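You operate a simulated robot arm through the tools that you are given. There is no shell and no other tool. Be economical: measure what you need, move in short steps, check, and stop when the job is done.

The job below is to be done with a simulated robot arm. You get a single attempt, and the scene is never put back.

## Task
Set the press stop for DN 12 and the dial on 0.5 mm.
Fine: free the orange clamp, slide the stop to its mark, clamp again; the press stays off.

It is judged by the outcome, as a careful person would: the job done as asked, and still so three seconds after it is handed in. It fails if anything else is knocked over, pushed out of place, dropped, spilled or broken.

## Robot
A 7-joint arm with a two-finger parallel gripper, fixed in place. Base frame: the origin is at the foot of the arm, x ahead of it, y to its left, z up. Readings come in m, rad, newtons and seconds.
With the tool pointing down near the work surface it reaches from about 0.24 to 0.68 m from the base axis. Its first joint turns from -1.152 to 1.152 rad. Payload 2.4 kg.
Tool frame: the origin (TCP) lies between the finger pads and is the grasp point; the fingertips stand 0.03 m ahead of it; z points along the fingers, y is the line along which they close. Largest opening 0.094 m; finger width 0.028, thickness 0.01; the body of the gripper, 0.05 by 0.096 m, starts 0.055 m behind the TCP.
Orientation is that of the tool frame in the base frame, as a unit quaternion [x, y, z, w]. With the fingers straight down and closing along the base's y, the tool's x points along the base's -x, its y along +y and its z along -z.

## Interface
- The arm moves only by the tool arm_command. Its argument "moves" is a list that holds one entry, the list of rows, each a list of 7 numbers: the shift along the base's x, y, z in m, then the turn, a rotation vector about the base's x, y, z in rad, then the opening, from 0 (shut) to 1 (fully open). In form: [[[tx, ty, tz, rx, ry, rz, grip], ...]]. A call has 1 to 12 rows; each row is the pose to reach, as a shift and turn from the pose commanded when the call began. A row lasts 0.2 s, in which the tool goes at most 0.05 m and 0.15 rad; a call with a longer step from one row to the next is refused whole, and so is a gripper value outside its range. A pose out of reach is approached as far as the arm can. The call stops where the force on the tool passes 50 N (or 10 N more than at its start, if that is more) or the arm is blocked; 0.2 s more then pass. The fingers move at their own pace (about 0.153 m/s each) and stop on an object; they squeeze with about 32 N. The grip force told is the motor's: it shows also when the fingers shut on nothing. Time passes only in rows, and 0.2 s behind the last, so rows that repeat a pose let the fingers close. It gives the time, the measured TCP pose, the force on the tool (base axes), the opening and the grip force at its end, in the units of the frame above (readings bear some noise), with the torque about the TCP (base axes, N m) and any sound that the robot's microphone picked up.
- Cameras (640 x 400 px; columns grow to the right, rows downward): "scene" is fixed at [0.0404, 0.4764, 1.4441]; the picture's right is [-0.71, -0.70, 0.00], its down [-0.41, 0.41, -0.82] and it looks along [0.57, -0.58, -0.58] (base axes); focal length 304 px, centre (320, 200). "wrist" rides on the gripper at [0.076, 0.014, -0.102] in the tool frame; the picture's right is [-0.18, 0.98, 0.00], its down [-0.75, -0.14, -0.64] and it looks along [-0.63, -0.12, 0.77] (tool axes); focal length 243 px, centre (320, 200). There is no depth. A picture from a camera that has moved, and an enlarged one, comes with that camera's place and axes in the base frame and with its lens.
- get_image(camera): a new picture of that camera. No time passes.
- close_up(camera, box): a new picture of the part [left, top, right, bottom] of that camera's present view, enlarged. No time passes.
- close_job(): hands the job in; it is judged then, once.

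Go step by step. Nothing tells you positions but the pictures and the camera data: compare them with the known pose of the tool, close in by small moves and look again before you grip or let go. The budget is 120 turns and 64 pictures, counting those below and the enlarged ones. Unless the task says otherwise, let go and move clear before handing in, and close with one line.

The tools are called as name(argument=value, ...) on one line, values as JSON. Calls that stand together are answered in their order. arm_command: Moves the arm, as the interface text tells. Its arguments: {"type":"object","properties":{"moves":{"type":"array"}},"required":["moves"]} The other tools are called the same way: get_image (camera) takes a picture; close_up (camera, box) takes an enlarged picture of a part of a camera's view; close_job () hands the job in.

At the start:

```text
time: 0.0
eef_pos: [0.3304, 0.0429, 1.22]
ee_rot: [0.0, 1.0, 0.0, 0.0]
ft_force: [1.2, -0.7, 0.4]
wrist_torque: [-0.02, 0.03, 0.03]
gripper_width: 0.094
grip_force: 0.0
```

scene: 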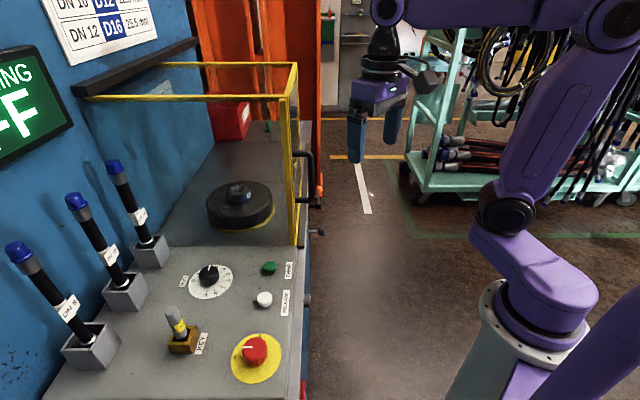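
wrist: 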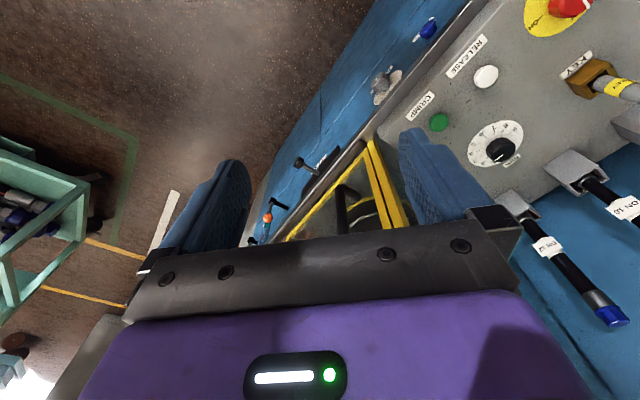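

I see a crimping press with a control panel, a dial, a chart on the wall and hardware on its side. I'll look closer at the chart, the dial and the side with the orange clamp.

close_up(camera="scene", box=[0, 0, 200, 125])

close_up(camera="scene", box=[170, 240, 330, 340])

close_up(camera="scene", box=[260, 130, 360, 250])

close_up(camera="wrist", box=[240, 120, 400, 250])

```text
3.20 times, centred on (100, 62) of scene
camera zoom: at [0.0404, 0.4764, 1.4441], right [-0.71, -0.7, 0.0], down [-0.41, 0.41, -0.82], along [0.57, -0.58, -0.58], focal length 974 px, centre (1024, 640)
```

zoom: 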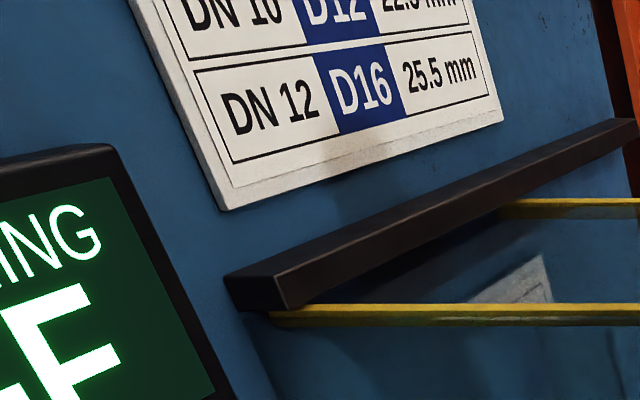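

```text
4.00 times, centred on (250, 290) of scene
camera zoom: at [0.0404, 0.4764, 1.4441], right [-0.71, -0.7, 0.0], down [-0.41, 0.41, -0.82], along [0.57, -0.58, -0.58], focal length 1218 px, centre (600, -160)
```

zoom: 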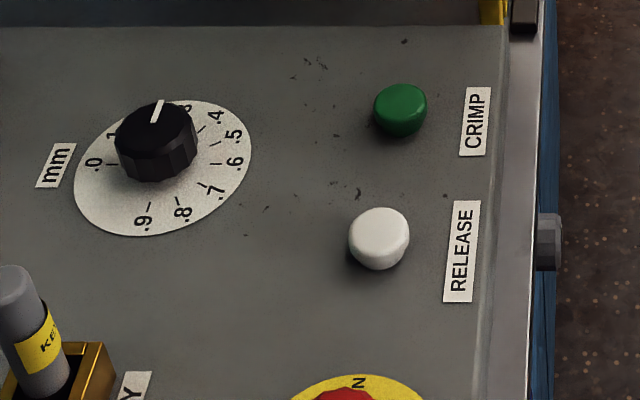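

```text
3.33 times, centred on (310, 190) of scene
camera zoom: at [0.0404, 0.4764, 1.4441], right [-0.71, -0.7, 0.0], down [-0.41, 0.41, -0.82], along [0.57, -0.58, -0.58], focal length 1015 px, centre (353, 233)
```

zoom: 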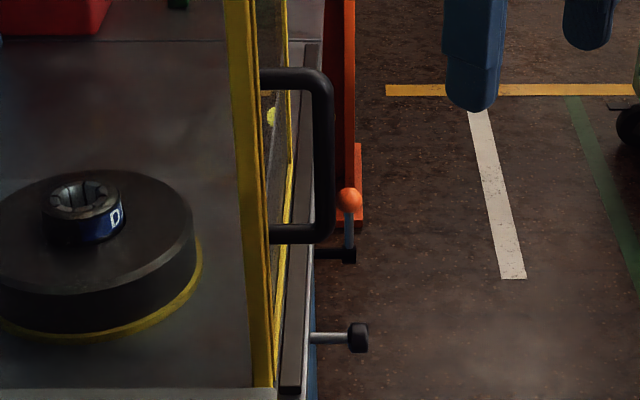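

```text
3.08 times, centred on (320, 185) of wrist
camera zoom: at [0.2537, 0.0588, 1.3226], right [0.18, 0.98, 0.0], down [0.75, -0.14, 0.64], along [0.63, -0.12, -0.77], focal length 746 px, centre (320, 246)
```

zoom: 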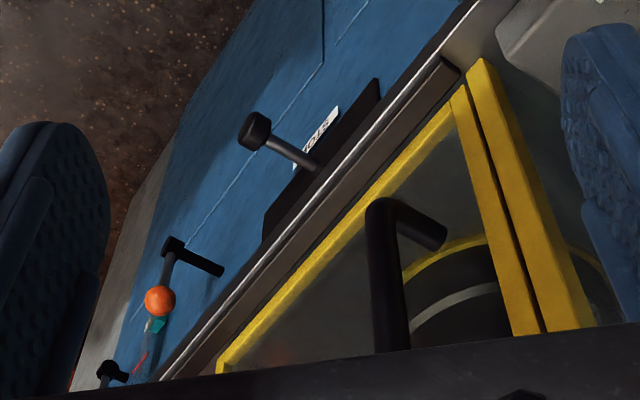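

The stop (black knob on a post) is near (0.55,-0.05,0.80) and the orange ball lever near (0.675,-0.16,0.85). Both are on the press's front face, whose normal points at about (-0.7,-0.7). I'll go to a viewpoint facing it.

arm_command(moves=[[[0.0135, -0.038, -0.02, 0, 0, 0.098, 0.5], [0.027, -0.076, -0.04, 0, 0, 0.196, 0.5], [0.04, -0.114, -0.06, 0, 0, 0.294, 0.5], [0.054, -0.152, -0.08, 0, 0, 0.392, 0.5], [0.067, -0.19, -0.1, 0, 0, 0.49, 0.5], [0.081, -0.228, -0.12, 0, 0, 0.588, 0.5], [0.094, -0.266, -0.14, 0, 0, 0.686, 0.5], [0.108, -0.305, -0.16, 0, 0, 0.785, 0.5]]])

arm_command(moves=[[[0, 0, -0.03, 0.1, -0.1, 0, 0.5], [0, 0, -0.06, 0.2, -0.2, 0, 0.5], [0, 0, -0.09, 0.3, -0.3, 0, 0.5], [0, 0, -0.12, 0.4, -0.4, 0, 0.5], [0, 0, -0.14, 0.49, -0.49, 0, 0.5]]])

get_image(camera="wrist")

```text
time: 1.8
eef_pos: [0.439, -0.2608, 1.0605]
ee_rot: [-0.383, 0.924, 0.0, 0.0]
ft_force: [0.3, -0.2, 0.6]
wrist_torque: [0.02, 0.02, 0.02]
gripper_width: 0.0469
grip_force: 0.1
```

```text
time: 3.0
eef_pos: [0.4392, -0.2612, 0.9205]
ee_rot: [-0.359, 0.869, 0.13, 0.313]
ft_force: [0.0, 0.0, -0.3]
wrist_torque: [-0.01, 0.01, 0.0]
gripper_width: 0.047
grip_force: 0.1
```

```text
57 pictures are left
camera wrist: at [0.3397, -0.3387, 0.9506], right [-0.59, 0.8, 0.12], down [0.22, 0.02, 0.98], along [0.77, 0.6, -0.19], focal length 243 px, centre (320, 200)
```

wrist: 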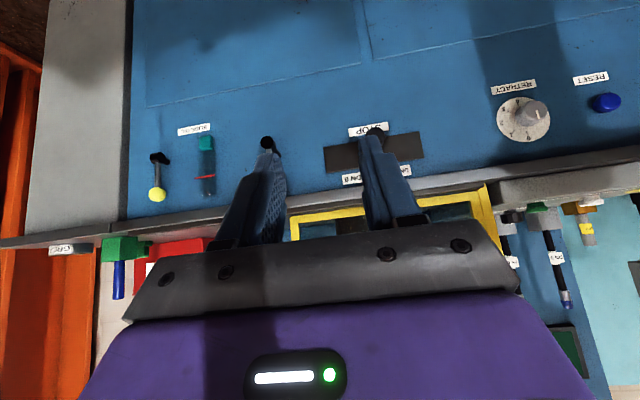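

The picture is upside down: stop plate in the middle, the fingers hiding the orange lever. I'll open the fingers and shift left-right to look.

arm_command(moves=[[[-0.01, -0.01, 0.03, 0, 0, 0, 1], [-0.02, -0.02, 0.06, 0, 0, 0, 1]]])

get_image(camera="wrist")

close_up(camera="wrist", box=[230, 80, 440, 212])

```text
time: 3.6
eef_pos: [0.4198, -0.2822, 0.9798]
ee_rot: [-0.36, 0.869, 0.13, 0.313]
ft_force: [-0.2, -0.1, 0.5]
wrist_torque: [-0.02, 0.0, -0.01]
gripper_width: 0.094
grip_force: 0.1
```

```text
56 pictures are left
camera wrist: at [0.3202, -0.358, 1.0102], right [-0.59, 0.8, 0.12], down [0.22, 0.02, 0.98], along [0.77, 0.61, -0.19], focal length 243 px, centre (320, 200)
```

wrist: 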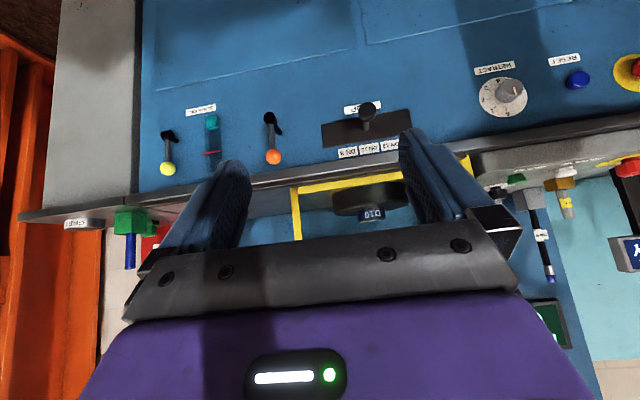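

```text
3.03 times, centred on (335, 146) of wrist
camera zoom: at [0.3202, -0.358, 1.0102], right [-0.59, 0.8, 0.12], down [0.22, 0.02, 0.98], along [0.77, 0.61, -0.19], focal length 735 px, centre (274, 364)
```

zoom: 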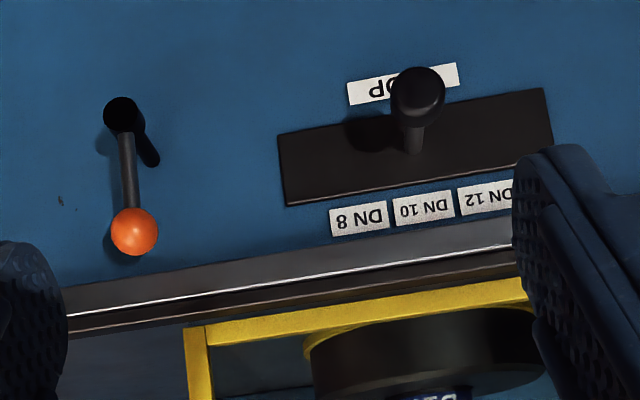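

Now it's clear: stop slide plate with labels DN 8, DN 10 and DN 12, and the orange ball lever pivoting on a hub on the face. I'll zoom in for markings around both.

close_up(camera="wrist", box=[235, 95, 315, 175])

close_up(camera="wrist", box=[315, 90, 415, 165])

close_up(camera="wrist", box=[140, 90, 240, 180])

```text
5.00 times, centred on (275, 135) of wrist
camera zoom: at [0.3202, -0.358, 1.0102], right [-0.59, 0.8, 0.12], down [0.22, 0.02, 0.98], along [0.77, 0.61, -0.19], focal length 1213 px, centre (545, 525)
```

zoom: 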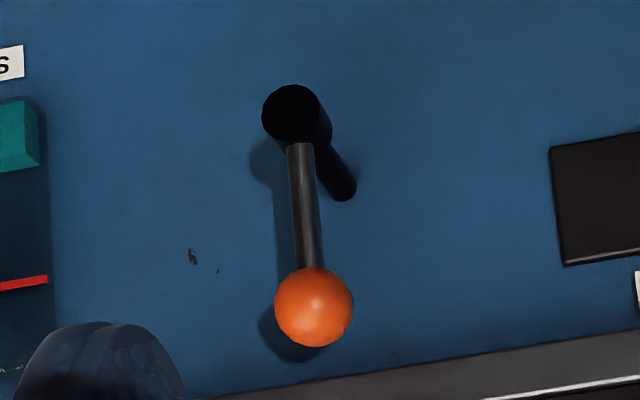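

```text
5.33 times, centred on (365, 128) of wrist
camera zoom: at [0.3202, -0.358, 1.0102], right [-0.59, 0.8, 0.12], down [0.22, 0.02, 0.98], along [0.77, 0.61, -0.19], focal length 1294 px, centre (80, 587)
```

zoom: 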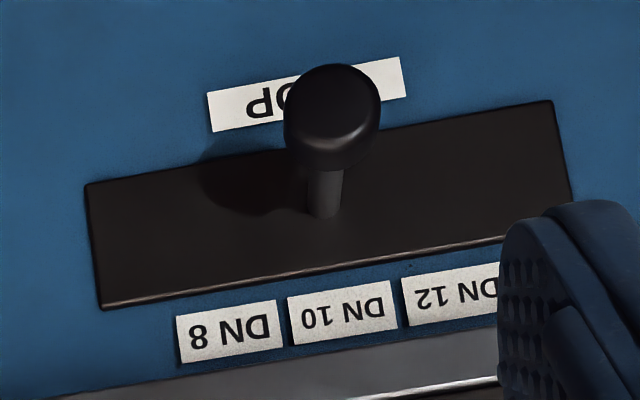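

```text
4.44 times, centred on (190, 135) of wrist
camera zoom: at [0.3202, -0.358, 1.0102], right [-0.59, 0.8, 0.12], down [0.22, 0.02, 0.98], along [0.77, 0.61, -0.19], focal length 1078 px, centre (898, 489)
```

zoom: 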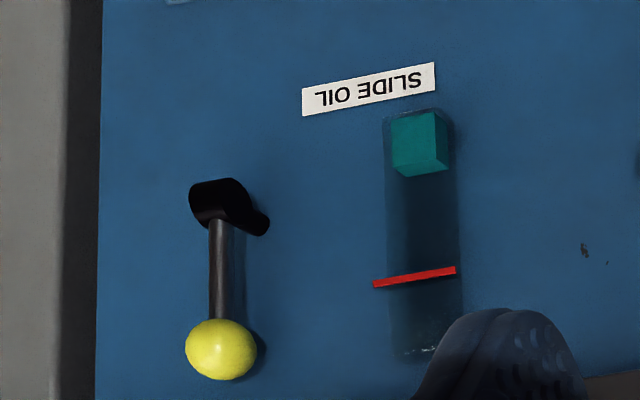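

The stop sits at DN 10 (t≈0.427 along the face, z≈0.80). DN 12 lies about 40 mm toward the panel side. The orange ball is near (0.674,-0.167,0.847), with its hub about 72 mm below it. Next I'll bring the tool horizontal in front of the ball.

arm_command(moves=[[[0.0, 0.0, -0.022, 0.104, -0.104, 0, 0.64], [0.03, 0.0, -0.044, 0.207, -0.207, 0, 0.64], [0.065, 0.005, -0.066, 0.31, -0.31, 0, 0.64], [0.1, 0.015, -0.09, 0.414, -0.414, 0, 0.64], [0.135, 0.025, -0.11, 0.517, -0.517, 0, 0.64], [0.17, 0.035, -0.133, 0.621, -0.621, 0, 0.64]]])

get_image(camera="wrist")

get_image(camera="scene")

```text
time: 5.0
eef_pos: [0.5896, -0.2457, 0.8469]
ee_rot: [-0.27, 0.653, 0.271, 0.654]
ft_force: [-0.4, 0.2, 0.5]
wrist_torque: [0.0, -0.01, 0.01]
gripper_width: 0.06
grip_force: 0.0
```

```text
51 pictures are left
camera wrist: at [0.506, -0.3075, 0.7711], right [-0.7, 0.69, 0.19], down [-0.36, -0.56, 0.75], along [0.62, 0.46, 0.63], focal length 243 px, centre (320, 200)
```

wrist: 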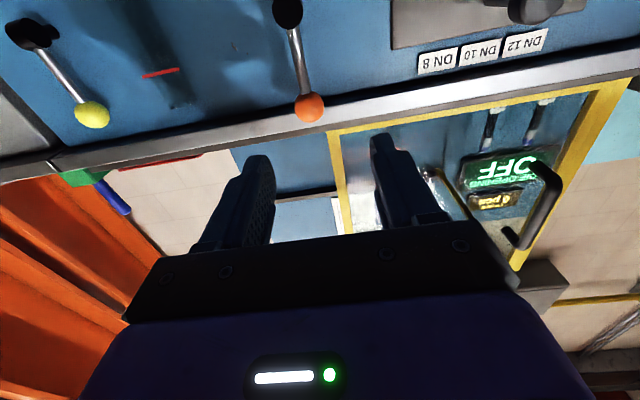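

```text
50 pictures are left
```

scene: 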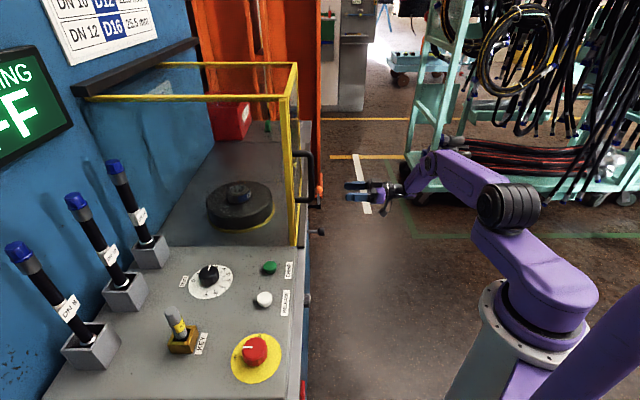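

The ball is right in line with the fingers, just ahead. I'll move forward so that they straddle it.

arm_command(moves=[[[0.026, 0.023, -0.002, 0, 0, 0, 0.64], [0.052, 0.046, -0.002, 0, 0, 0, 0.64], [0.077, 0.069, -0.002, 0, 0, 0, 0.64]]])

get_image(camera="wrist")

```text
time: 5.8
eef_pos: [0.6675, -0.1767, 0.8442]
ee_rot: [-0.271, 0.653, 0.271, 0.653]
ft_force: [-0.4, -0.5, 0.6]
wrist_torque: [0.02, -0.03, -0.01]
gripper_width: 0.0601
grip_force: 0.0
```

```text
49 pictures are left
camera wrist: at [0.5835, -0.2385, 0.7682], right [-0.69, 0.69, 0.18], down [-0.35, -0.55, 0.75], along [0.63, 0.46, 0.63], focal length 243 px, centre (320, 200)
```

wrist: 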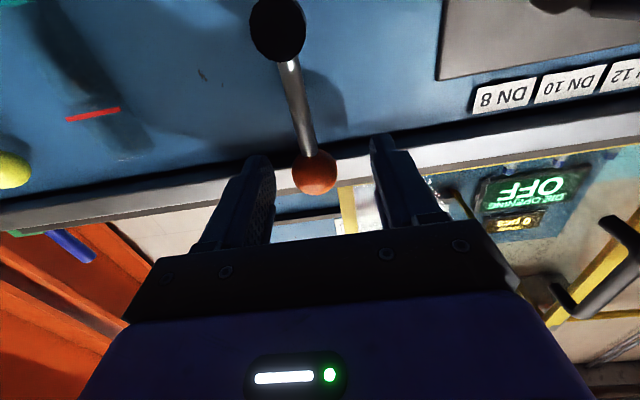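

The ball lies between the finger pads. I'll close on it.

arm_command(moves=[[[0.004, 0.004, 0, 0, 0, 0, 0.4], [0.004, 0.004, 0, 0, 0, 0, 0.2], [0.004, 0.004, 0, 0, 0, 0, 0.1]]])

```text
time: 6.6
eef_pos: [0.672, -0.1744, 0.8453]
ee_rot: [-0.269, 0.654, 0.268, 0.654]
ft_force: [22.5, -12.3, -3.8]
wrist_torque: [0.0, -0.11, -0.42]
gripper_width: 0.027
grip_force: 45.0
```

The fingers hold the ball (27 mm). The reaction suggests it sits slightly further along +t. I'll try a small counter-clockwise turn (top toward the stop), following the arc.

arm_command(moves=[[[0.0014, -0.0014, 0, 0, 0, 0, 0.1], [-0.0035, 0.0035, -0.0004, -0.0707, -0.0707, 0, 0.1], [-0.0084, 0.0084, -0.0014, -0.1414, -0.1414, 0, 0.1]]])

```text
time: 7.2
eef_pos: [0.672, -0.1757, 0.8449]
ee_rot: [-0.295, 0.646, 0.229, 0.666]
ft_force: [21.5, -4.4, -9.1]
wrist_torque: [-0.31, 0.32, -0.54]
gripper_width: 0.027
grip_force: 45.2
stopped in row 3: the force on the tool passed its limit at 57 N (the readings are from after the stop); the commanded pose is now the measured one
```

The lever is blocked that way. I'll try the other direction (top away from the stop).

arm_command(moves=[[[0, 0, 0, 0.05, 0.05, 0, 0.1], [0.005, -0.005, -0.0004, 0.12, 0.12, 0, 0.1], [0.01, -0.01, -0.0014, 0.19, 0.19, 0, 0.1]]])

```text
time: 8.0
eef_pos: [0.679, -0.1832, 0.8437]
ee_rot: [-0.207, 0.679, 0.318, 0.628]
ft_force: [7.1, -0.8, 2.5]
wrist_torque: [0.31, -0.82, -0.02]
gripper_width: 0.0271
grip_force: 45.3
```

It moves freely this way. I'll continue along the arc.

arm_command(moves=[[[0.0057, -0.0057, -0.0022, 0.085, 0.085, 0, 0.1], [0.0112, -0.0112, -0.0053, 0.17, 0.17, 0, 0.1], [0.0165, -0.0165, -0.0093, 0.255, 0.255, 0, 0.1], [0.0213, -0.0213, -0.0142, 0.339, 0.339, 0, 0.1], [0.0257, -0.0257, -0.0198, 0.424, 0.424, 0, 0.1]]])

get_image(camera="wrist")

```text
time: 9.2
eef_pos: [0.6735, -0.1876, 0.8471]
ee_rot: [-0.019, 0.709, 0.474, 0.521]
ft_force: [33.1, 2.7, 26.0]
wrist_torque: [-0.67, -1.04, -0.41]
gripper_width: 0.0273
grip_force: 45.2
out of reach, approached as far as the arm can: row 1, 2, 3, 4, 5
```

```text
48 pictures are left
camera wrist: at [0.5566, -0.215, 0.7994], right [-0.43, 0.45, 0.78], down [-0.04, -0.87, 0.48], along [0.9, 0.17, 0.4], focal length 243 px, centre (320, 200)
```

wrist: 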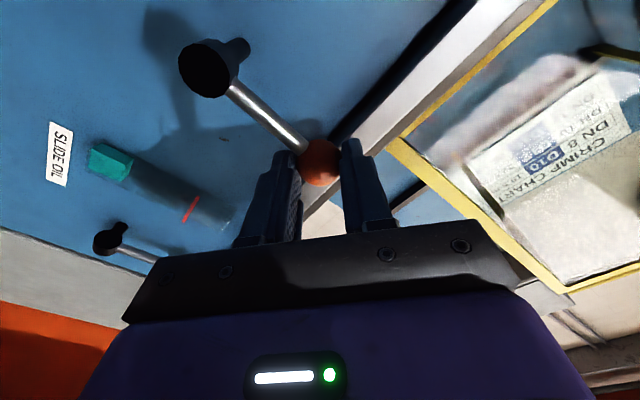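

The arm ran out of reach at this yaw, so the tool only rolled and the lever is partly turned. I'll let go and back off, then re-approach with the tool pointing more radially (along +x).

arm_command(moves=[[[0, 0, 0, 0, 0, 0, 0.65], [0, 0, 0, 0, 0, 0, 0.65], [-0.03, -0.03, 0, 0, 0, 0, 0.65], [-0.06, -0.06, 0, 0, 0, 0, 0.65], [-0.09, -0.07, 0, 0, 0, 0, 0.65]]])

get_image(camera="wrist")

```text
time: 10.4
eef_pos: [0.5792, -0.2549, 0.8387]
ee_rot: [-0.001, 0.714, 0.49, 0.501]
ft_force: [-0.3, 0.0, -0.2]
wrist_torque: [-0.01, 0.03, 0.02]
gripper_width: 0.0611
grip_force: 0.1
```

```text
47 pictures are left
camera wrist: at [0.4597, -0.2824, 0.7962], right [-0.39, 0.42, 0.82], down [-0.01, -0.89, 0.45], along [0.92, 0.17, 0.36], focal length 243 px, centre (320, 200)
```

wrist: 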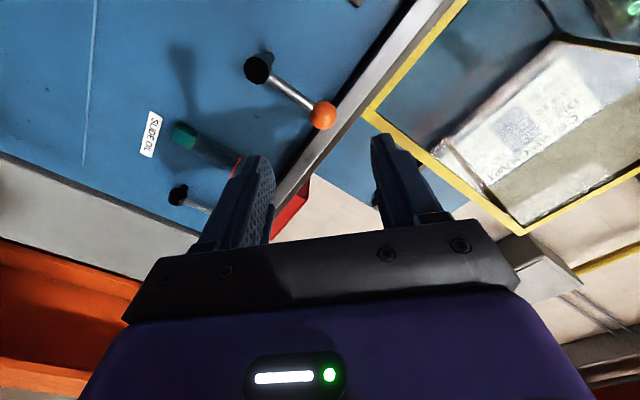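

The lever is still upright (ball at about (0.676,-0.169,0.845)). I'll yaw the tool to about 15° so it reaches more directly, then line up again.

arm_command(moves=[[[-0.01, 0.015, 0.0, 0, 0, -0.131, 0.6], [-0.01, 0.03, 0.002, 0, 0, -0.262, 0.6], [0.0, 0.05, 0.004, 0, 0, -0.393, 0.6], [0.01, 0.063, 0.006, 0, 0, -0.524, 0.6]]])

get_image(camera="wrist")

```text
time: 11.4
eef_pos: [0.5899, -0.1919, 0.8461]
ee_rot: [0.184, 0.69, 0.342, 0.611]
ft_force: [0.0, 0.2, 0.4]
wrist_torque: [-0.01, -0.02, 0.01]
gripper_width: 0.0563
grip_force: 0.2
```

```text
46 pictures are left
camera wrist: at [0.4732, -0.1564, 0.8026], right [-0.13, 0.56, 0.82], down [-0.46, -0.76, 0.45], along [0.88, -0.32, 0.35], focal length 243 px, centre (320, 200)
```

wrist: 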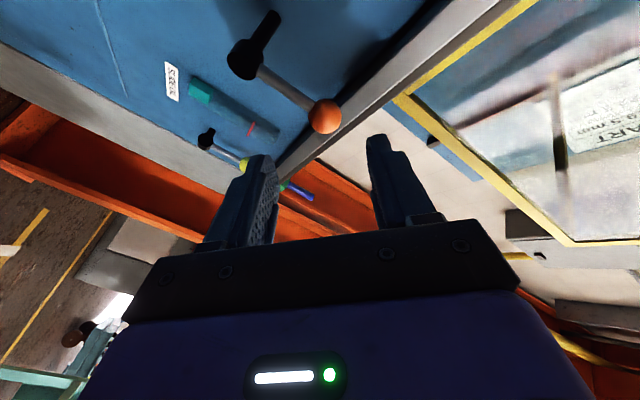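

Lined up. I'll move in and close on the ball.

arm_command(moves=[[[0.026, 0.008, -0.001, 0, 0, 0, 0.55], [0.052, 0.016, -0.0015, 0, 0, 0, 0.55], [0.078, 0.024, -0.0015, 0, 0, 0, 0.55]]])

get_image(camera="wrist")

```text
time: 12.2
eef_pos: [0.6693, -0.1679, 0.8436]
ee_rot: [0.184, 0.69, 0.343, 0.61]
ft_force: [0.7, -0.3, 0.2]
wrist_torque: [0.0, 0.0, 0.0]
gripper_width: 0.0518
grip_force: 0.0
```

```text
45 pictures are left
camera wrist: at [0.5522, -0.1324, 0.8011], right [-0.13, 0.56, 0.82], down [-0.46, -0.76, 0.45], along [0.88, -0.32, 0.35], focal length 243 px, centre (320, 200)
```

wrist: 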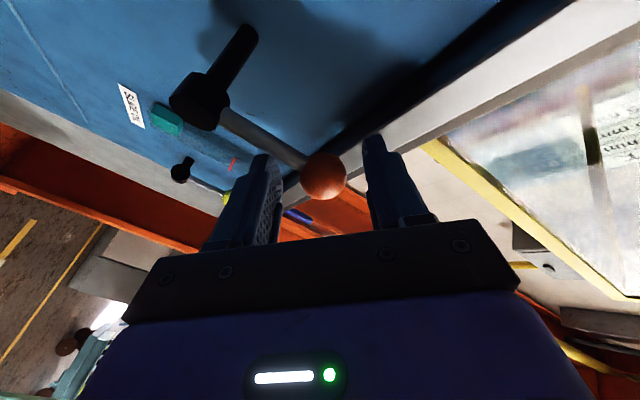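

arm_command(moves=[[[0, 0, 0, 0, 0, 0, 0.35], [0, 0, 0, 0, 0, 0, 0.2], [0, 0, 0, 0, 0, 0, 0.1]]])

```text
time: 13.0
eef_pos: [0.6689, -0.1708, 0.8441]
ee_rot: [0.186, 0.689, 0.34, 0.612]
ft_force: [10.6, -13.8, -5.9]
wrist_torque: [-1.38, -0.14, -0.25]
gripper_width: 0.0338
grip_force: 45.4
```

Held, though one finger also touches the lever arm. I'll turn the lever along the arc away from the stop without rolling the tool.

arm_command(moves=[[[0.005, -0.005, -0.0004, 0, 0, 0, 0.1], [0.0098, -0.0098, -0.0014, 0, 0, 0, 0.1], [0.0145, -0.0145, -0.0032, 0, 0, 0, 0.1], [0.0193, -0.0193, -0.0055, 0, 0, 0, 0.1]]])

get_image(camera="wrist")

```text
time: 14.0
eef_pos: [0.689, -0.1874, 0.8403]
ee_rot: [0.183, 0.688, 0.344, 0.613]
ft_force: [-7.2, -7.5, 23.7]
wrist_torque: [0.25, 0.29, 0.3]
gripper_width: 0.0272
grip_force: 44.4
```

```text
44 pictures are left
camera wrist: at [0.5717, -0.1519, 0.7973], right [-0.13, 0.56, 0.82], down [-0.46, -0.77, 0.45], along [0.88, -0.31, 0.36], focal length 243 px, centre (320, 200)
```

wrist: 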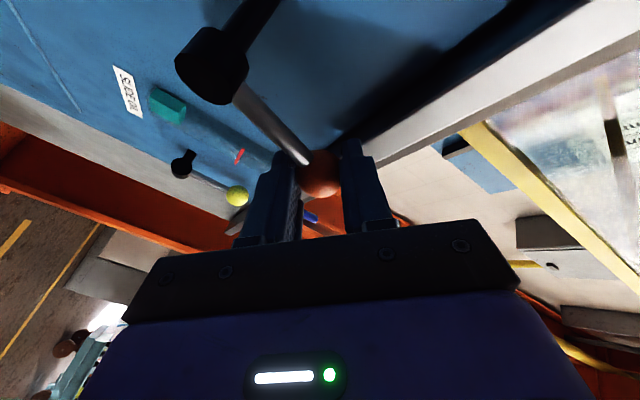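

The lever is turning (ball now about 23° over, gripped squarely). I'll continue the arc.

arm_command(moves=[[[0.0045, -0.0045, -0.0011, 0, 0, 0, 0.1], [0.0088, -0.0088, -0.0048, 0, 0, 0, 0.1], [0.0127, -0.0127, -0.0091, 0, 0, 0, 0.1], [0.0164, -0.0164, -0.0139, 0, 0, 0, 0.1], [0.0197, -0.0197, -0.0193, 0, 0, 0, 0.1], [0.0226, -0.0226, -0.025, 0, 0, 0, 0.1]]])

get_image(camera="wrist")

```text
time: 15.4
eef_pos: [0.7102, -0.2068, 0.8121]
ee_rot: [0.184, 0.69, 0.344, 0.609]
ft_force: [0.3, 5.5, 10.5]
wrist_torque: [0.24, 0.63, 0.53]
gripper_width: 0.0271
grip_force: 44.8
```

```text
43 pictures are left
camera wrist: at [0.5939, -0.1721, 0.7698], right [-0.13, 0.56, 0.82], down [-0.45, -0.77, 0.45], along [0.88, -0.31, 0.35], focal length 243 px, centre (320, 200)
```

wrist: 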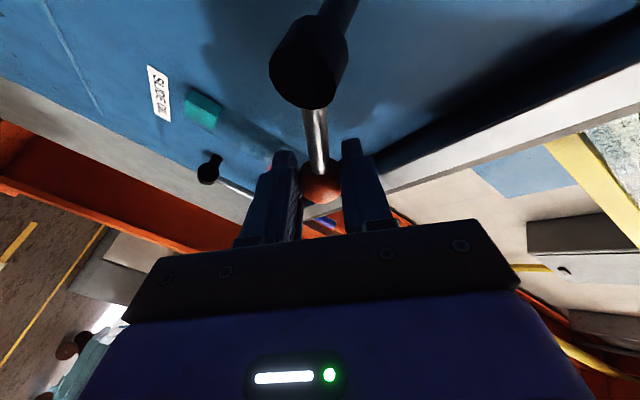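

Turned about 55°. I'll continue to horizontal, watching for a stop.

arm_command(moves=[[[0.0036, -0.0036, -0.0094, 0, 0, 0, 0.1], [0.0062, -0.0062, -0.0194, 0, 0, 0, 0.1], [0.0076, -0.0076, -0.0298, 0, 0, 0, 0.1], [0.008, -0.008, -0.0384, 0, 0, 0, 0.1]]])

get_image(camera="wrist")

```text
time: 16.4
eef_pos: [0.717, -0.2152, 0.7966]
ee_rot: [0.175, 0.68, 0.352, 0.619]
ft_force: [-22.0, 5.7, 12.5]
wrist_torque: [0.74, 0.27, -0.03]
gripper_width: 0.0276
grip_force: 44.9
out of reach, approached as far as the arm can: row 3, 4
stopped in row 4: the force on the tool passed its limit at 51 N (the readings are from after the stop); the commanded pose is now the measured one
```

```text
42 pictures are left
camera wrist: at [0.6001, -0.1793, 0.75], right [-0.16, 0.56, 0.81], down [-0.46, -0.77, 0.43], along [0.87, -0.31, 0.38], focal length 243 px, centre (320, 200)
```

wrist: 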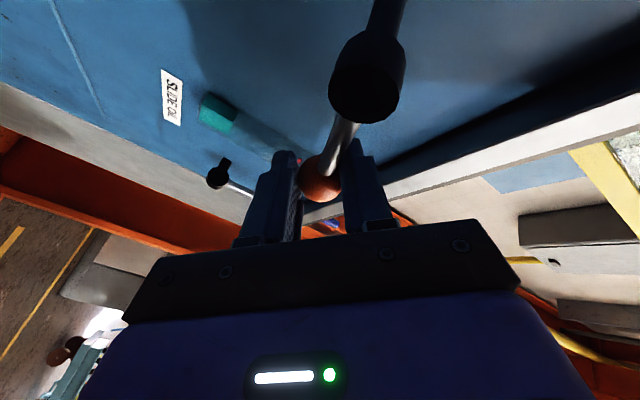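

The lever has turned about 70°, and the arm is at its reach limit. I'll release and back off, then see where it rests.

arm_command(moves=[[[0, 0, 0, 0, 0, 0, 0.5], [0, 0, 0, 0, 0, 0, 0.6], [-0.03, -0.008, 0, 0, 0, 0, 0.6], [-0.06, -0.016, 0, 0, 0, 0, 0.6], [-0.09, -0.024, 0.02, 0, 0, 0, 0.6]]])

get_image(camera="wrist")

```text
time: 17.6
eef_pos: [0.6276, -0.2374, 0.8149]
ee_rot: [0.175, 0.681, 0.349, 0.619]
ft_force: [0.9, 0.0, -1.1]
wrist_torque: [-0.01, -0.01, 0.01]
gripper_width: 0.0566
grip_force: 0.0
```

```text
41 pictures are left
camera wrist: at [0.5107, -0.204, 0.7691], right [-0.16, 0.56, 0.81], down [-0.46, -0.77, 0.44], along [0.87, -0.31, 0.38], focal length 243 px, centre (320, 200)
```

wrist: 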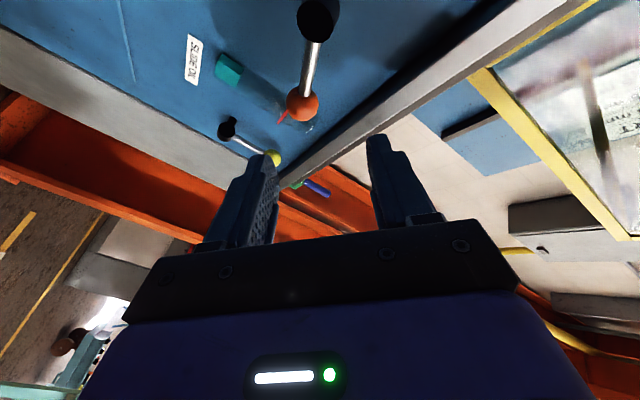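

The lever rests about 71° over. I'll now turn the tool back square to the face and go in front of the stop knob to test whether it's free.

arm_command(moves=[[[-0.035, 0.0, 0, 0, 0, 0.0, 0.6], [-0.07, 0.015, -0.003, 0, 0, 0.131, 0.6], [-0.105, 0.03, -0.006, 0, 0, 0.262, 0.6], [-0.14, 0.05, -0.01, 0, 0, 0.393, 0.6], [-0.185, 0.065, -0.015, 0, 0, 0.524, 0.6], [-0.185, 0.077, -0.015, 0, 0, 0.524, 0.6]]])

arm_command(moves=[[[0, 0, 0, -0.09, -0.09, 0, 0.6], [0, 0, 0, -0.18, -0.18, 0, 0.6], [0, 0, 0, -0.27, -0.27, 0, 0.6], [0, 0, 0, -0.36, -0.36, 0, 0.6], [0, 0, 0, -0.45, -0.45, 0, 0.6], [0, 0, 0, -0.54, -0.54, 0, 0.6]]])

get_image(camera="wrist")

```text
time: 19.0
eef_pos: [0.4418, -0.1602, 0.7999]
ee_rot: [-0.007, 0.704, 0.497, 0.507]
ft_force: [-0.2, -0.2, 1.2]
wrist_torque: [0.02, 0.03, 0.02]
gripper_width: 0.0565
grip_force: 0.0
```

```text
time: 20.4
eef_pos: [0.441, -0.1605, 0.7992]
ee_rot: [-0.273, 0.65, 0.275, 0.654]
ft_force: [0.5, 0.3, 0.9]
wrist_torque: [-0.02, 0.0, -0.05]
gripper_width: 0.0563
grip_force: 0.0
```

```text
40 pictures are left
camera wrist: at [0.3586, -0.2238, 0.7228], right [-0.7, 0.69, 0.18], down [-0.35, -0.56, 0.75], along [0.62, 0.46, 0.64], focal length 243 px, centre (320, 200)
```

wrist: 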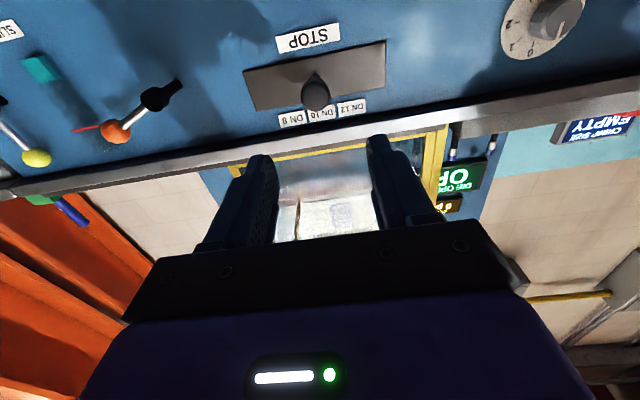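

The stop knob is confirmed at t≈0.427, z≈0.798. I'll move in around it.

arm_command(moves=[[[0.03, 0.029, -0.001, 0, 0, 0, 0.6], [0.06, 0.058, -0.001, 0, 0, 0, 0.6], [0.09, 0.088, -0.001, 0, 0, 0, 0.6], [0.112, 0.1095, -0.001, 0, 0, 0, 0.6]]])

get_image(camera="wrist")

```text
time: 21.4
eef_pos: [0.5537, -0.0507, 0.7994]
ee_rot: [-0.271, 0.65, 0.274, 0.654]
ft_force: [-0.3, -0.5, -0.2]
wrist_torque: [-0.01, 0.01, 0.03]
gripper_width: 0.0563
grip_force: 0.0
```

```text
39 pictures are left
camera wrist: at [0.471, -0.1134, 0.7221], right [-0.7, 0.69, 0.19], down [-0.35, -0.56, 0.75], along [0.62, 0.46, 0.64], focal length 243 px, centre (320, 200)
```

wrist: 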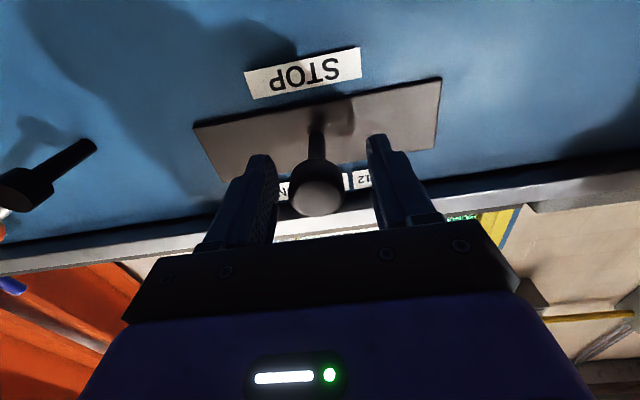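

The knob is between the pads. I'll close, then slide toward DN 12 by a small test amount.

arm_command(moves=[[[0, 0, 0, 0, 0, 0, 0.35], [0, 0, 0, 0, 0, 0, 0.2], [0, 0, 0, 0, 0, 0, 0.1]]])

arm_command(moves=[[[-0.0035, 0.0035, 0, 0, 0, 0, 0.1], [-0.007, 0.007, 0, 0, 0, 0, 0.1], [-0.007, 0.007, 0, 0, 0, 0, 0.1]]])

```text
time: 22.2
eef_pos: [0.5538, -0.0515, 0.7985]
ee_rot: [-0.271, 0.65, 0.275, 0.655]
ft_force: [1.8, 2.5, 0.2]
wrist_torque: [0.03, 0.01, -0.06]
gripper_width: 0.0288
grip_force: 45.0
```

```text
time: 23.0
eef_pos: [0.5463, -0.0439, 0.7985]
ee_rot: [-0.272, 0.65, 0.275, 0.654]
ft_force: [2.1, 2.3, 3.5]
wrist_torque: [-0.26, 0.15, -0.1]
gripper_width: 0.0289
grip_force: 44.9
```

The stop slides freely. I'll move it most of the way to DN 12.

arm_command(moves=[[[-0.005, 0.005, 0, 0, 0, 0, 0.1], [-0.01, 0.01, 0, 0, 0, 0, 0.1], [-0.015, 0.015, 0, 0, 0, 0, 0.1], [-0.02, 0.02, 0, 0, 0, 0, 0.1], [-0.021, 0.021, 0, 0, 0, 0, 0.1]]])

get_image(camera="wrist")

```text
time: 24.2
eef_pos: [0.528, -0.0237, 0.7985]
ee_rot: [-0.272, 0.651, 0.274, 0.654]
ft_force: [13.3, 0.9, -0.9]
wrist_torque: [0.2, 0.01, -0.07]
gripper_width: 0.0289
grip_force: 45.2
```

```text
38 pictures are left
camera wrist: at [0.4438, -0.0864, 0.7222], right [-0.7, 0.69, 0.18], down [-0.35, -0.56, 0.75], along [0.62, 0.46, 0.64], focal length 243 px, centre (320, 200)
```

wrist: 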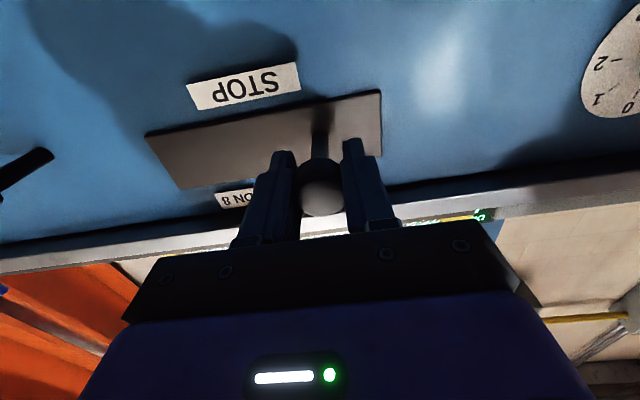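

The stop is about 38 mm along. I'll let go, back off and look at it against the labels.

arm_command(moves=[[[0, 0, 0, 0, 0, 0, 0.5], [0, 0, 0, 0, 0, 0, 0.6], [-0.03, -0.03, 0, 0, 0, 0, 0.6], [-0.06, -0.06, 0, 0, 0, 0, 0.6], [-0.09, -0.09, 0.02, 0, 0, 0, 0.6], [-0.12, -0.12, 0.05, 0, 0, 0, 0.8]]])

get_image(camera="wrist")

close_up(camera="wrist", box=[230, 40, 390, 140])

```text
refused: row 6 steps farther than a row can; nothing moved
```

```text
37 pictures are left
camera wrist: at [0.4438, -0.0864, 0.7222], right [-0.7, 0.69, 0.18], down [-0.35, -0.56, 0.75], along [0.62, 0.46, 0.64], focal length 243 px, centre (320, 200)
```

wrist: 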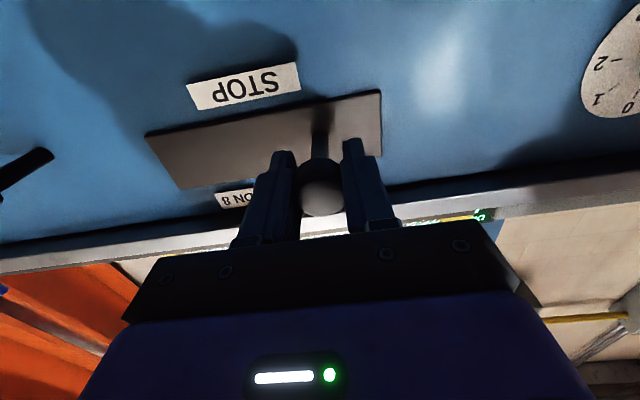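

```text
4.00 times, centred on (310, 90) of wrist
camera zoom: at [0.4438, -0.0864, 0.7222], right [-0.7, 0.69, 0.18], down [-0.35, -0.56, 0.75], along [0.62, 0.46, 0.64], focal length 970 px, centre (360, 640)
```

zoom: 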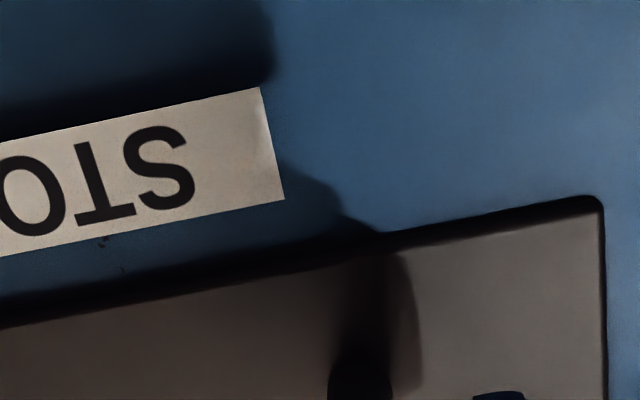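

The last step of that call was too long, so nothing moved. I'll redo it with shorter steps.

arm_command(moves=[[[0, 0, 0, 0, 0, 0, 0.5], [0, 0, 0, 0, 0, 0, 0.6], [-0.03, -0.03, 0, 0, 0, 0, 0.6], [-0.06, -0.06, 0, 0, 0, 0, 0.6], [-0.09, -0.09, 0.02, 0, 0, 0, 0.6], [-0.11, -0.11, 0.05, 0, 0, 0, 0.8], [-0.11, -0.11, 0.09, 0, 0, 0, 0.8]]])

get_image(camera="wrist")

close_up(camera="wrist", box=[220, 20, 400, 132])

```text
time: 25.8
eef_pos: [0.4157, -0.1324, 0.888]
ee_rot: [-0.271, 0.65, 0.275, 0.654]
ft_force: [-0.1, -1.6, 0.0]
wrist_torque: [-0.02, -0.04, 0.0]
gripper_width: 0.0752
grip_force: 0.0
```

```text
35 pictures are left
camera wrist: at [0.3326, -0.1957, 0.8118], right [-0.7, 0.69, 0.19], down [-0.35, -0.56, 0.75], along [0.62, 0.46, 0.64], focal length 243 px, centre (320, 200)
```

wrist: 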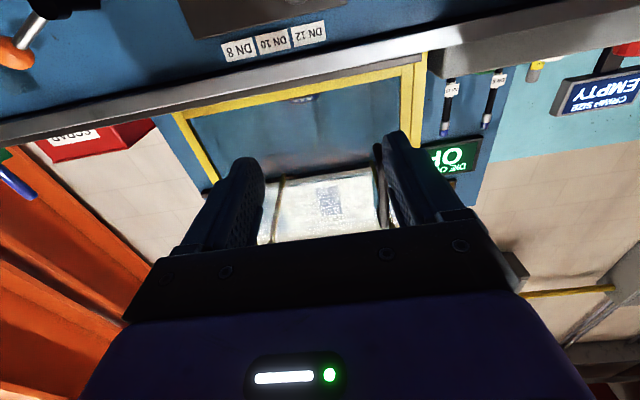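

```text
3.56 times, centred on (310, 76) of wrist
camera zoom: at [0.3326, -0.1957, 0.8118], right [-0.7, 0.69, 0.19], down [-0.35, -0.56, 0.75], along [0.62, 0.46, 0.64], focal length 863 px, centre (356, 641)
```

zoom: 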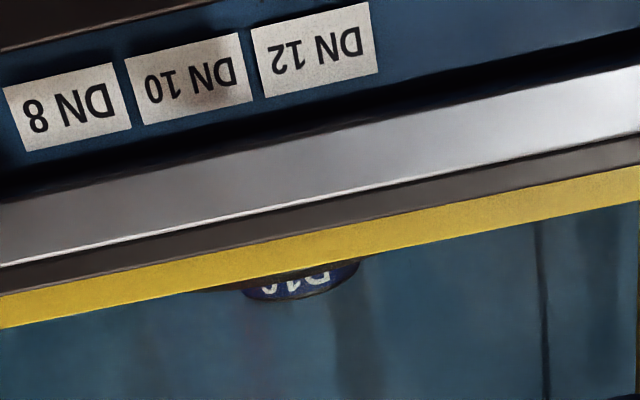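

The view is too high, so I'll tilt the tool to look at the stop from straight ahead.

arm_command(moves=[[[0, 0, 0, -0.1, 0.1, 0, 0.9], [0, 0, 0, -0.2, 0.2, 0, 1], [0, 0, 0.0, -0.3, 0.3, 0, 1], [-0.01, -0.01, 0.0, -0.4, 0.4, 0, 1], [-0.02, -0.02, 0.0, -0.5, 0.5, 0, 1]]])

get_image(camera="wrist")

close_up(camera="wrist", box=[240, 60, 400, 160])

```text
time: 27.0
eef_pos: [0.3956, -0.1532, 0.8882]
ee_rot: [-0.348, 0.838, 0.164, 0.387]
ft_force: [0.1, 0.6, -0.3]
wrist_torque: [-0.01, 0.02, 0.05]
gripper_width: 0.094
grip_force: 0.1
```

```text
33 pictures are left
camera wrist: at [0.2952, -0.2344, 0.8973], right [-0.61, 0.78, 0.15], down [0.1, -0.11, 0.99], along [0.78, 0.62, -0.02], focal length 243 px, centre (320, 200)
```

wrist: 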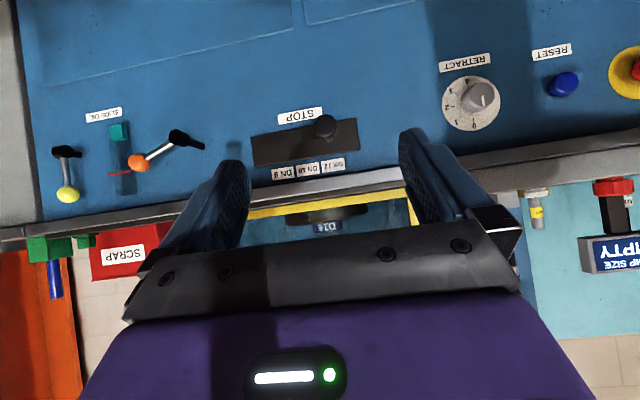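

```text
4.00 times, centred on (320, 110) of wrist
camera zoom: at [0.2952, -0.2344, 0.8973], right [-0.61, 0.78, 0.15], down [0.1, -0.11, 0.99], along [0.78, 0.62, -0.02], focal length 970 px, centre (320, 560)
```

zoom: 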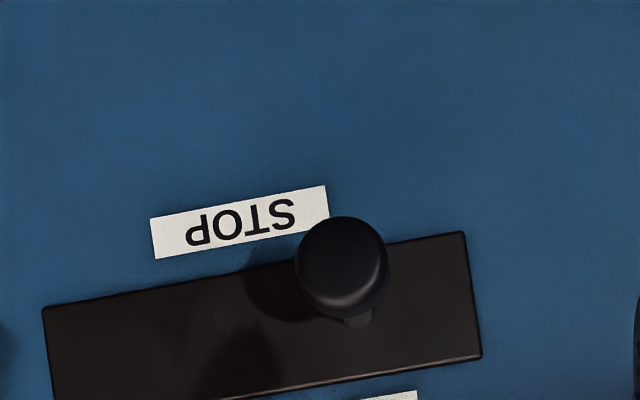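

close_up(camera="wrist", box=[240, 100, 376, 185])

```text
4.71 times, centred on (308, 142) of wrist
camera zoom: at [0.2952, -0.2344, 0.8973], right [-0.61, 0.78, 0.15], down [0.1, -0.11, 0.99], along [0.78, 0.62, -0.02], focal length 1142 px, centre (376, 471)
```

zoom: 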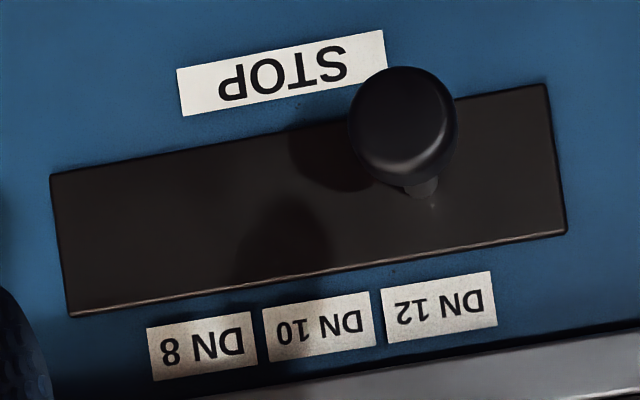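

The post's foot lines up with DN 12 to within about half a millimetre, and the lever still rests open. I'll reverse my earlier moves to return to the orange ball and clamp again.

arm_command(moves=[[[0.01, 0, -0.015, 0.1, -0.1, 0, 0.6], [0.02, 0, -0.03, 0.2, -0.2, 0, 0.6], [0.03, 0, -0.05, 0.3, -0.3, 0, 0.6], [0.04, -0.004, -0.07, 0.4, -0.4, 0, 0.6], [0.046, -0.007, -0.088, 0.5, -0.5, 0, 0.6]]])

arm_command(moves=[[[0, 0, 0, 0.09, 0.09, 0, 0.6], [0, 0, 0, 0.18, 0.18, 0, 0.6], [0, 0, 0, 0.27, 0.27, 0, 0.6], [0, 0, 0, 0.36, 0.36, 0, 0.6], [0, 0, 0, 0.45, 0.45, 0, 0.6], [0, 0, 0, 0.54, 0.54, 0, 0.6]]])

arm_command(moves=[[[0.0, -0.012, 0, 0, 0, 0.0, 0.6], [0.045, -0.027, 0.005, 0, 0, -0.131, 0.6], [0.08, -0.047, 0.009, 0, 0, -0.262, 0.6], [0.115, -0.062, 0.012, 0, 0, -0.393, 0.6], [0.15, -0.077, 0.015, 0, 0, -0.524, 0.6], [0.185, -0.077, 0.01, 0, 0, -0.524, 0.6]]])

get_image(camera="wrist")

```text
time: 28.2
eef_pos: [0.4411, -0.1604, 0.8016]
ee_rot: [-0.272, 0.649, 0.275, 0.655]
ft_force: [0.2, -0.2, 0.1]
wrist_torque: [-0.02, 0.01, -0.02]
gripper_width: 0.0564
grip_force: 0.1
```

```text
time: 29.6
eef_pos: [0.4413, -0.1602, 0.8024]
ee_rot: [-0.007, 0.704, 0.498, 0.507]
ft_force: [0.0, -0.5, 0.5]
wrist_torque: [0.04, 0.0, -0.02]
gripper_width: 0.0563
grip_force: 0.1
```

```text
time: 31.0
eef_pos: [0.6279, -0.2375, 0.8109]
ee_rot: [0.176, 0.681, 0.349, 0.619]
ft_force: [-0.3, 0.4, 0.3]
wrist_torque: [-0.04, 0.0, 0.01]
gripper_width: 0.0562
grip_force: 0.1
```

```text
30 pictures are left
camera wrist: at [0.5112, -0.203, 0.765], right [-0.16, 0.56, 0.81], down [-0.46, -0.77, 0.44], along [0.87, -0.31, 0.38], focal length 243 px, centre (320, 200)
```

wrist: 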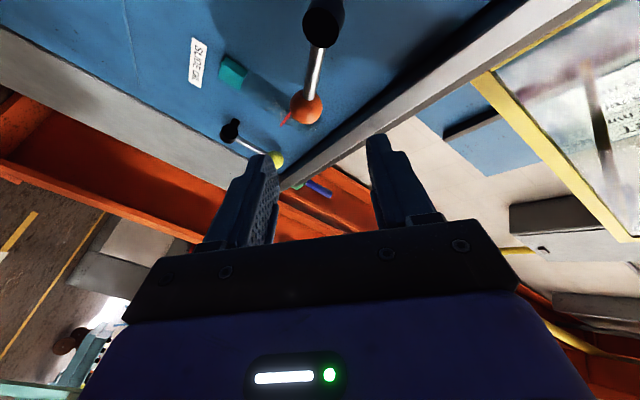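

I'll move back onto the ball.

arm_command(moves=[[[0.028, 0.007, -0.01, 0, 0, 0, 0.55], [0.057, 0.014, -0.013, 0, 0, 0, 0.55], [0.0855, 0.0215, -0.013, 0, 0, 0, 0.55]]])

arm_command(moves=[[[0, 0, 0, 0, 0, 0, 0.35], [0, 0, 0, 0, 0, 0, 0.2], [0, 0, 0, 0, 0, 0, 0.1]]])

get_image(camera="wrist")

```text
time: 31.8
eef_pos: [0.7131, -0.2148, 0.7973]
ee_rot: [0.176, 0.681, 0.35, 0.619]
ft_force: [0.6, 0.3, -0.6]
wrist_torque: [0.02, 0.03, 0.03]
gripper_width: 0.0517
grip_force: 0.1
```

```text
time: 32.6
eef_pos: [0.7134, -0.2162, 0.7985]
ee_rot: [0.176, 0.681, 0.35, 0.619]
ft_force: [4.1, -0.8, -0.8]
wrist_torque: [0.02, -0.15, -0.19]
gripper_width: 0.027
grip_force: 45.0
```

```text
29 pictures are left
camera wrist: at [0.5966, -0.1812, 0.7522], right [-0.16, 0.56, 0.81], down [-0.46, -0.77, 0.44], along [0.87, -0.31, 0.38], focal length 243 px, centre (320, 200)
```

wrist: 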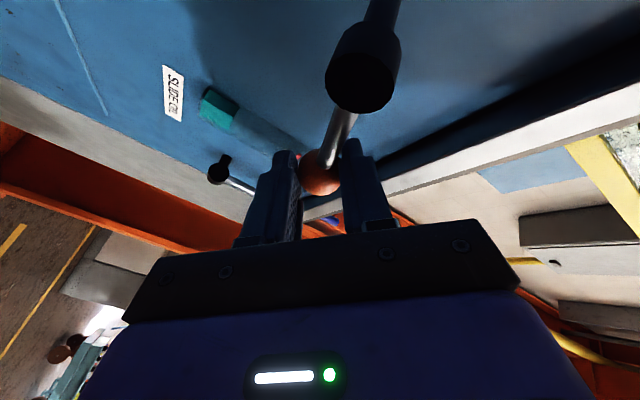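

Held squarely (27 mm). I'll turn the lever back up along the arc, first half.

arm_command(moves=[[[-0.0039, 0.0039, 0.0121, 0, 0, 0, 0.1], [-0.009, 0.009, 0.0224, 0, 0, 0, 0.1], [-0.0153, 0.0153, 0.0313, -0.1, -0.026, 0, 0.1], [-0.0226, 0.0226, 0.0384, -0.2, -0.05, 0, 0.1]]])

```text
time: 33.6
eef_pos: [0.6901, -0.1943, 0.8352]
ee_rot: [0.104, 0.697, 0.283, 0.65]
ft_force: [4.9, -4.5, -7.9]
wrist_torque: [0.17, -0.95, -0.76]
gripper_width: 0.027
grip_force: 45.5
```

It follows well. Now the second half, up to the clamped end stop.

arm_command(moves=[[[-0.0081, 0.0081, 0.0051, -0.1, -0.026, 0, 0.1], [-0.0144, 0.0144, 0.0075, -0.2, -0.05, 0, 0.1], [-0.0192, 0.0192, 0.0086, -0.3, -0.077, 0, 0.1], [-0.0242, 0.0242, 0.0089, -0.4, -0.1, 0, 0.1], [-0.027, 0.027, 0.0089, -0.4, -0.1, 0, 0.1]]])

get_image(camera="wrist")

```text
time: 34.8
eef_pos: [0.664, -0.17, 0.8457]
ee_rot: [-0.041, 0.707, 0.14, 0.692]
ft_force: [33.0, -19.9, -11.9]
wrist_torque: [-0.16, -0.34, -0.33]
gripper_width: 0.0271
grip_force: 45.0
```

```text
28 pictures are left
camera wrist: at [0.5574, -0.1714, 0.773], right [-0.24, 0.92, 0.32], down [-0.56, -0.4, 0.73], along [0.8, -0.01, 0.61], focal length 243 px, centre (320, 200)
```

wrist: 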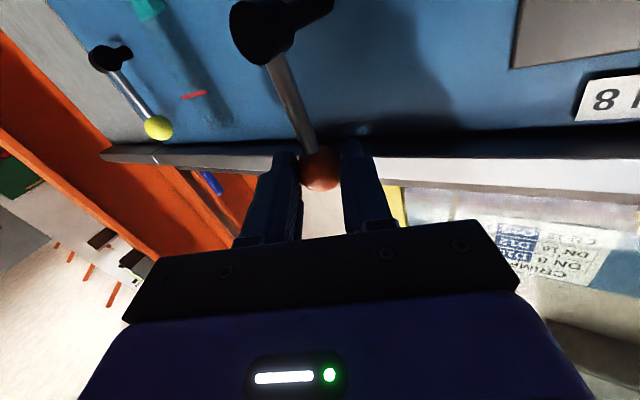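

The lever is pressed against its clamped end stop again. I'll let go, back away and check it.

arm_command(moves=[[[0, 0, 0, 0, 0, 0, 0.5], [0, 0, 0, 0, 0, 0, 0.6], [-0.04, 0, 0, 0, 0, 0, 0.6], [-0.08, 0, 0, 0, 0, 0, 0.6], [-0.12, 0, 0.02, 0, 0, 0, 0.6], [-0.16, 0, 0.04, 0, 0, 0.1, 0.6], [-0.19, -0.01, 0.06, 0, 0, 0.2, 0.8]]])

get_image(camera="wrist")

get_image(camera="scene")

```text
time: 36.4
eef_pos: [0.4711, -0.1768, 0.9054]
ee_rot: [-0.112, 0.699, 0.214, 0.673]
ft_force: [-0.4, -0.6, -0.2]
wrist_torque: [0.05, -0.01, 0.04]
gripper_width: 0.0752
grip_force: 0.1
```

```text
27 pictures are left
camera wrist: at [0.3674, -0.2001, 0.8326], right [-0.42, 0.84, 0.33], down [-0.46, -0.51, 0.73], along [0.78, 0.16, 0.6], focal length 243 px, centre (320, 200)
```

wrist: 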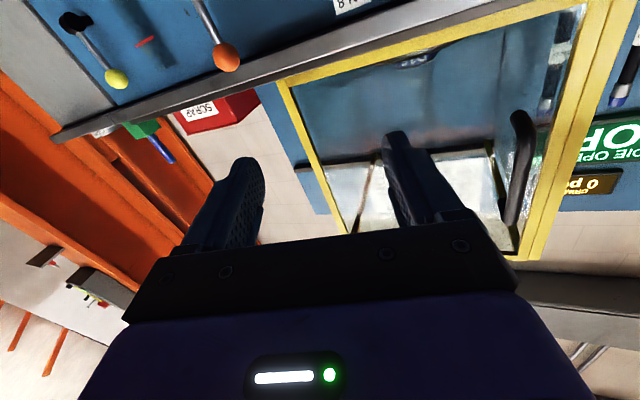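

```text
26 pictures are left
```

scene: 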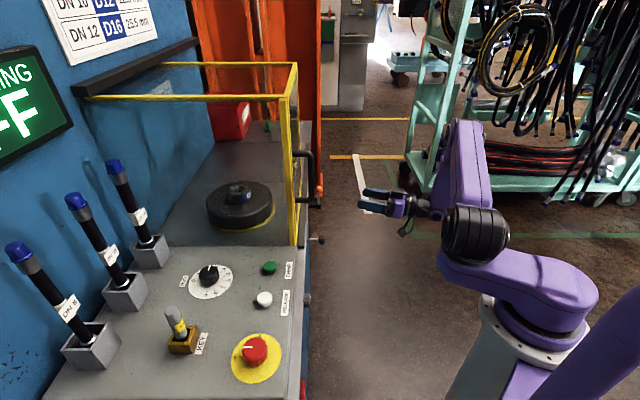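

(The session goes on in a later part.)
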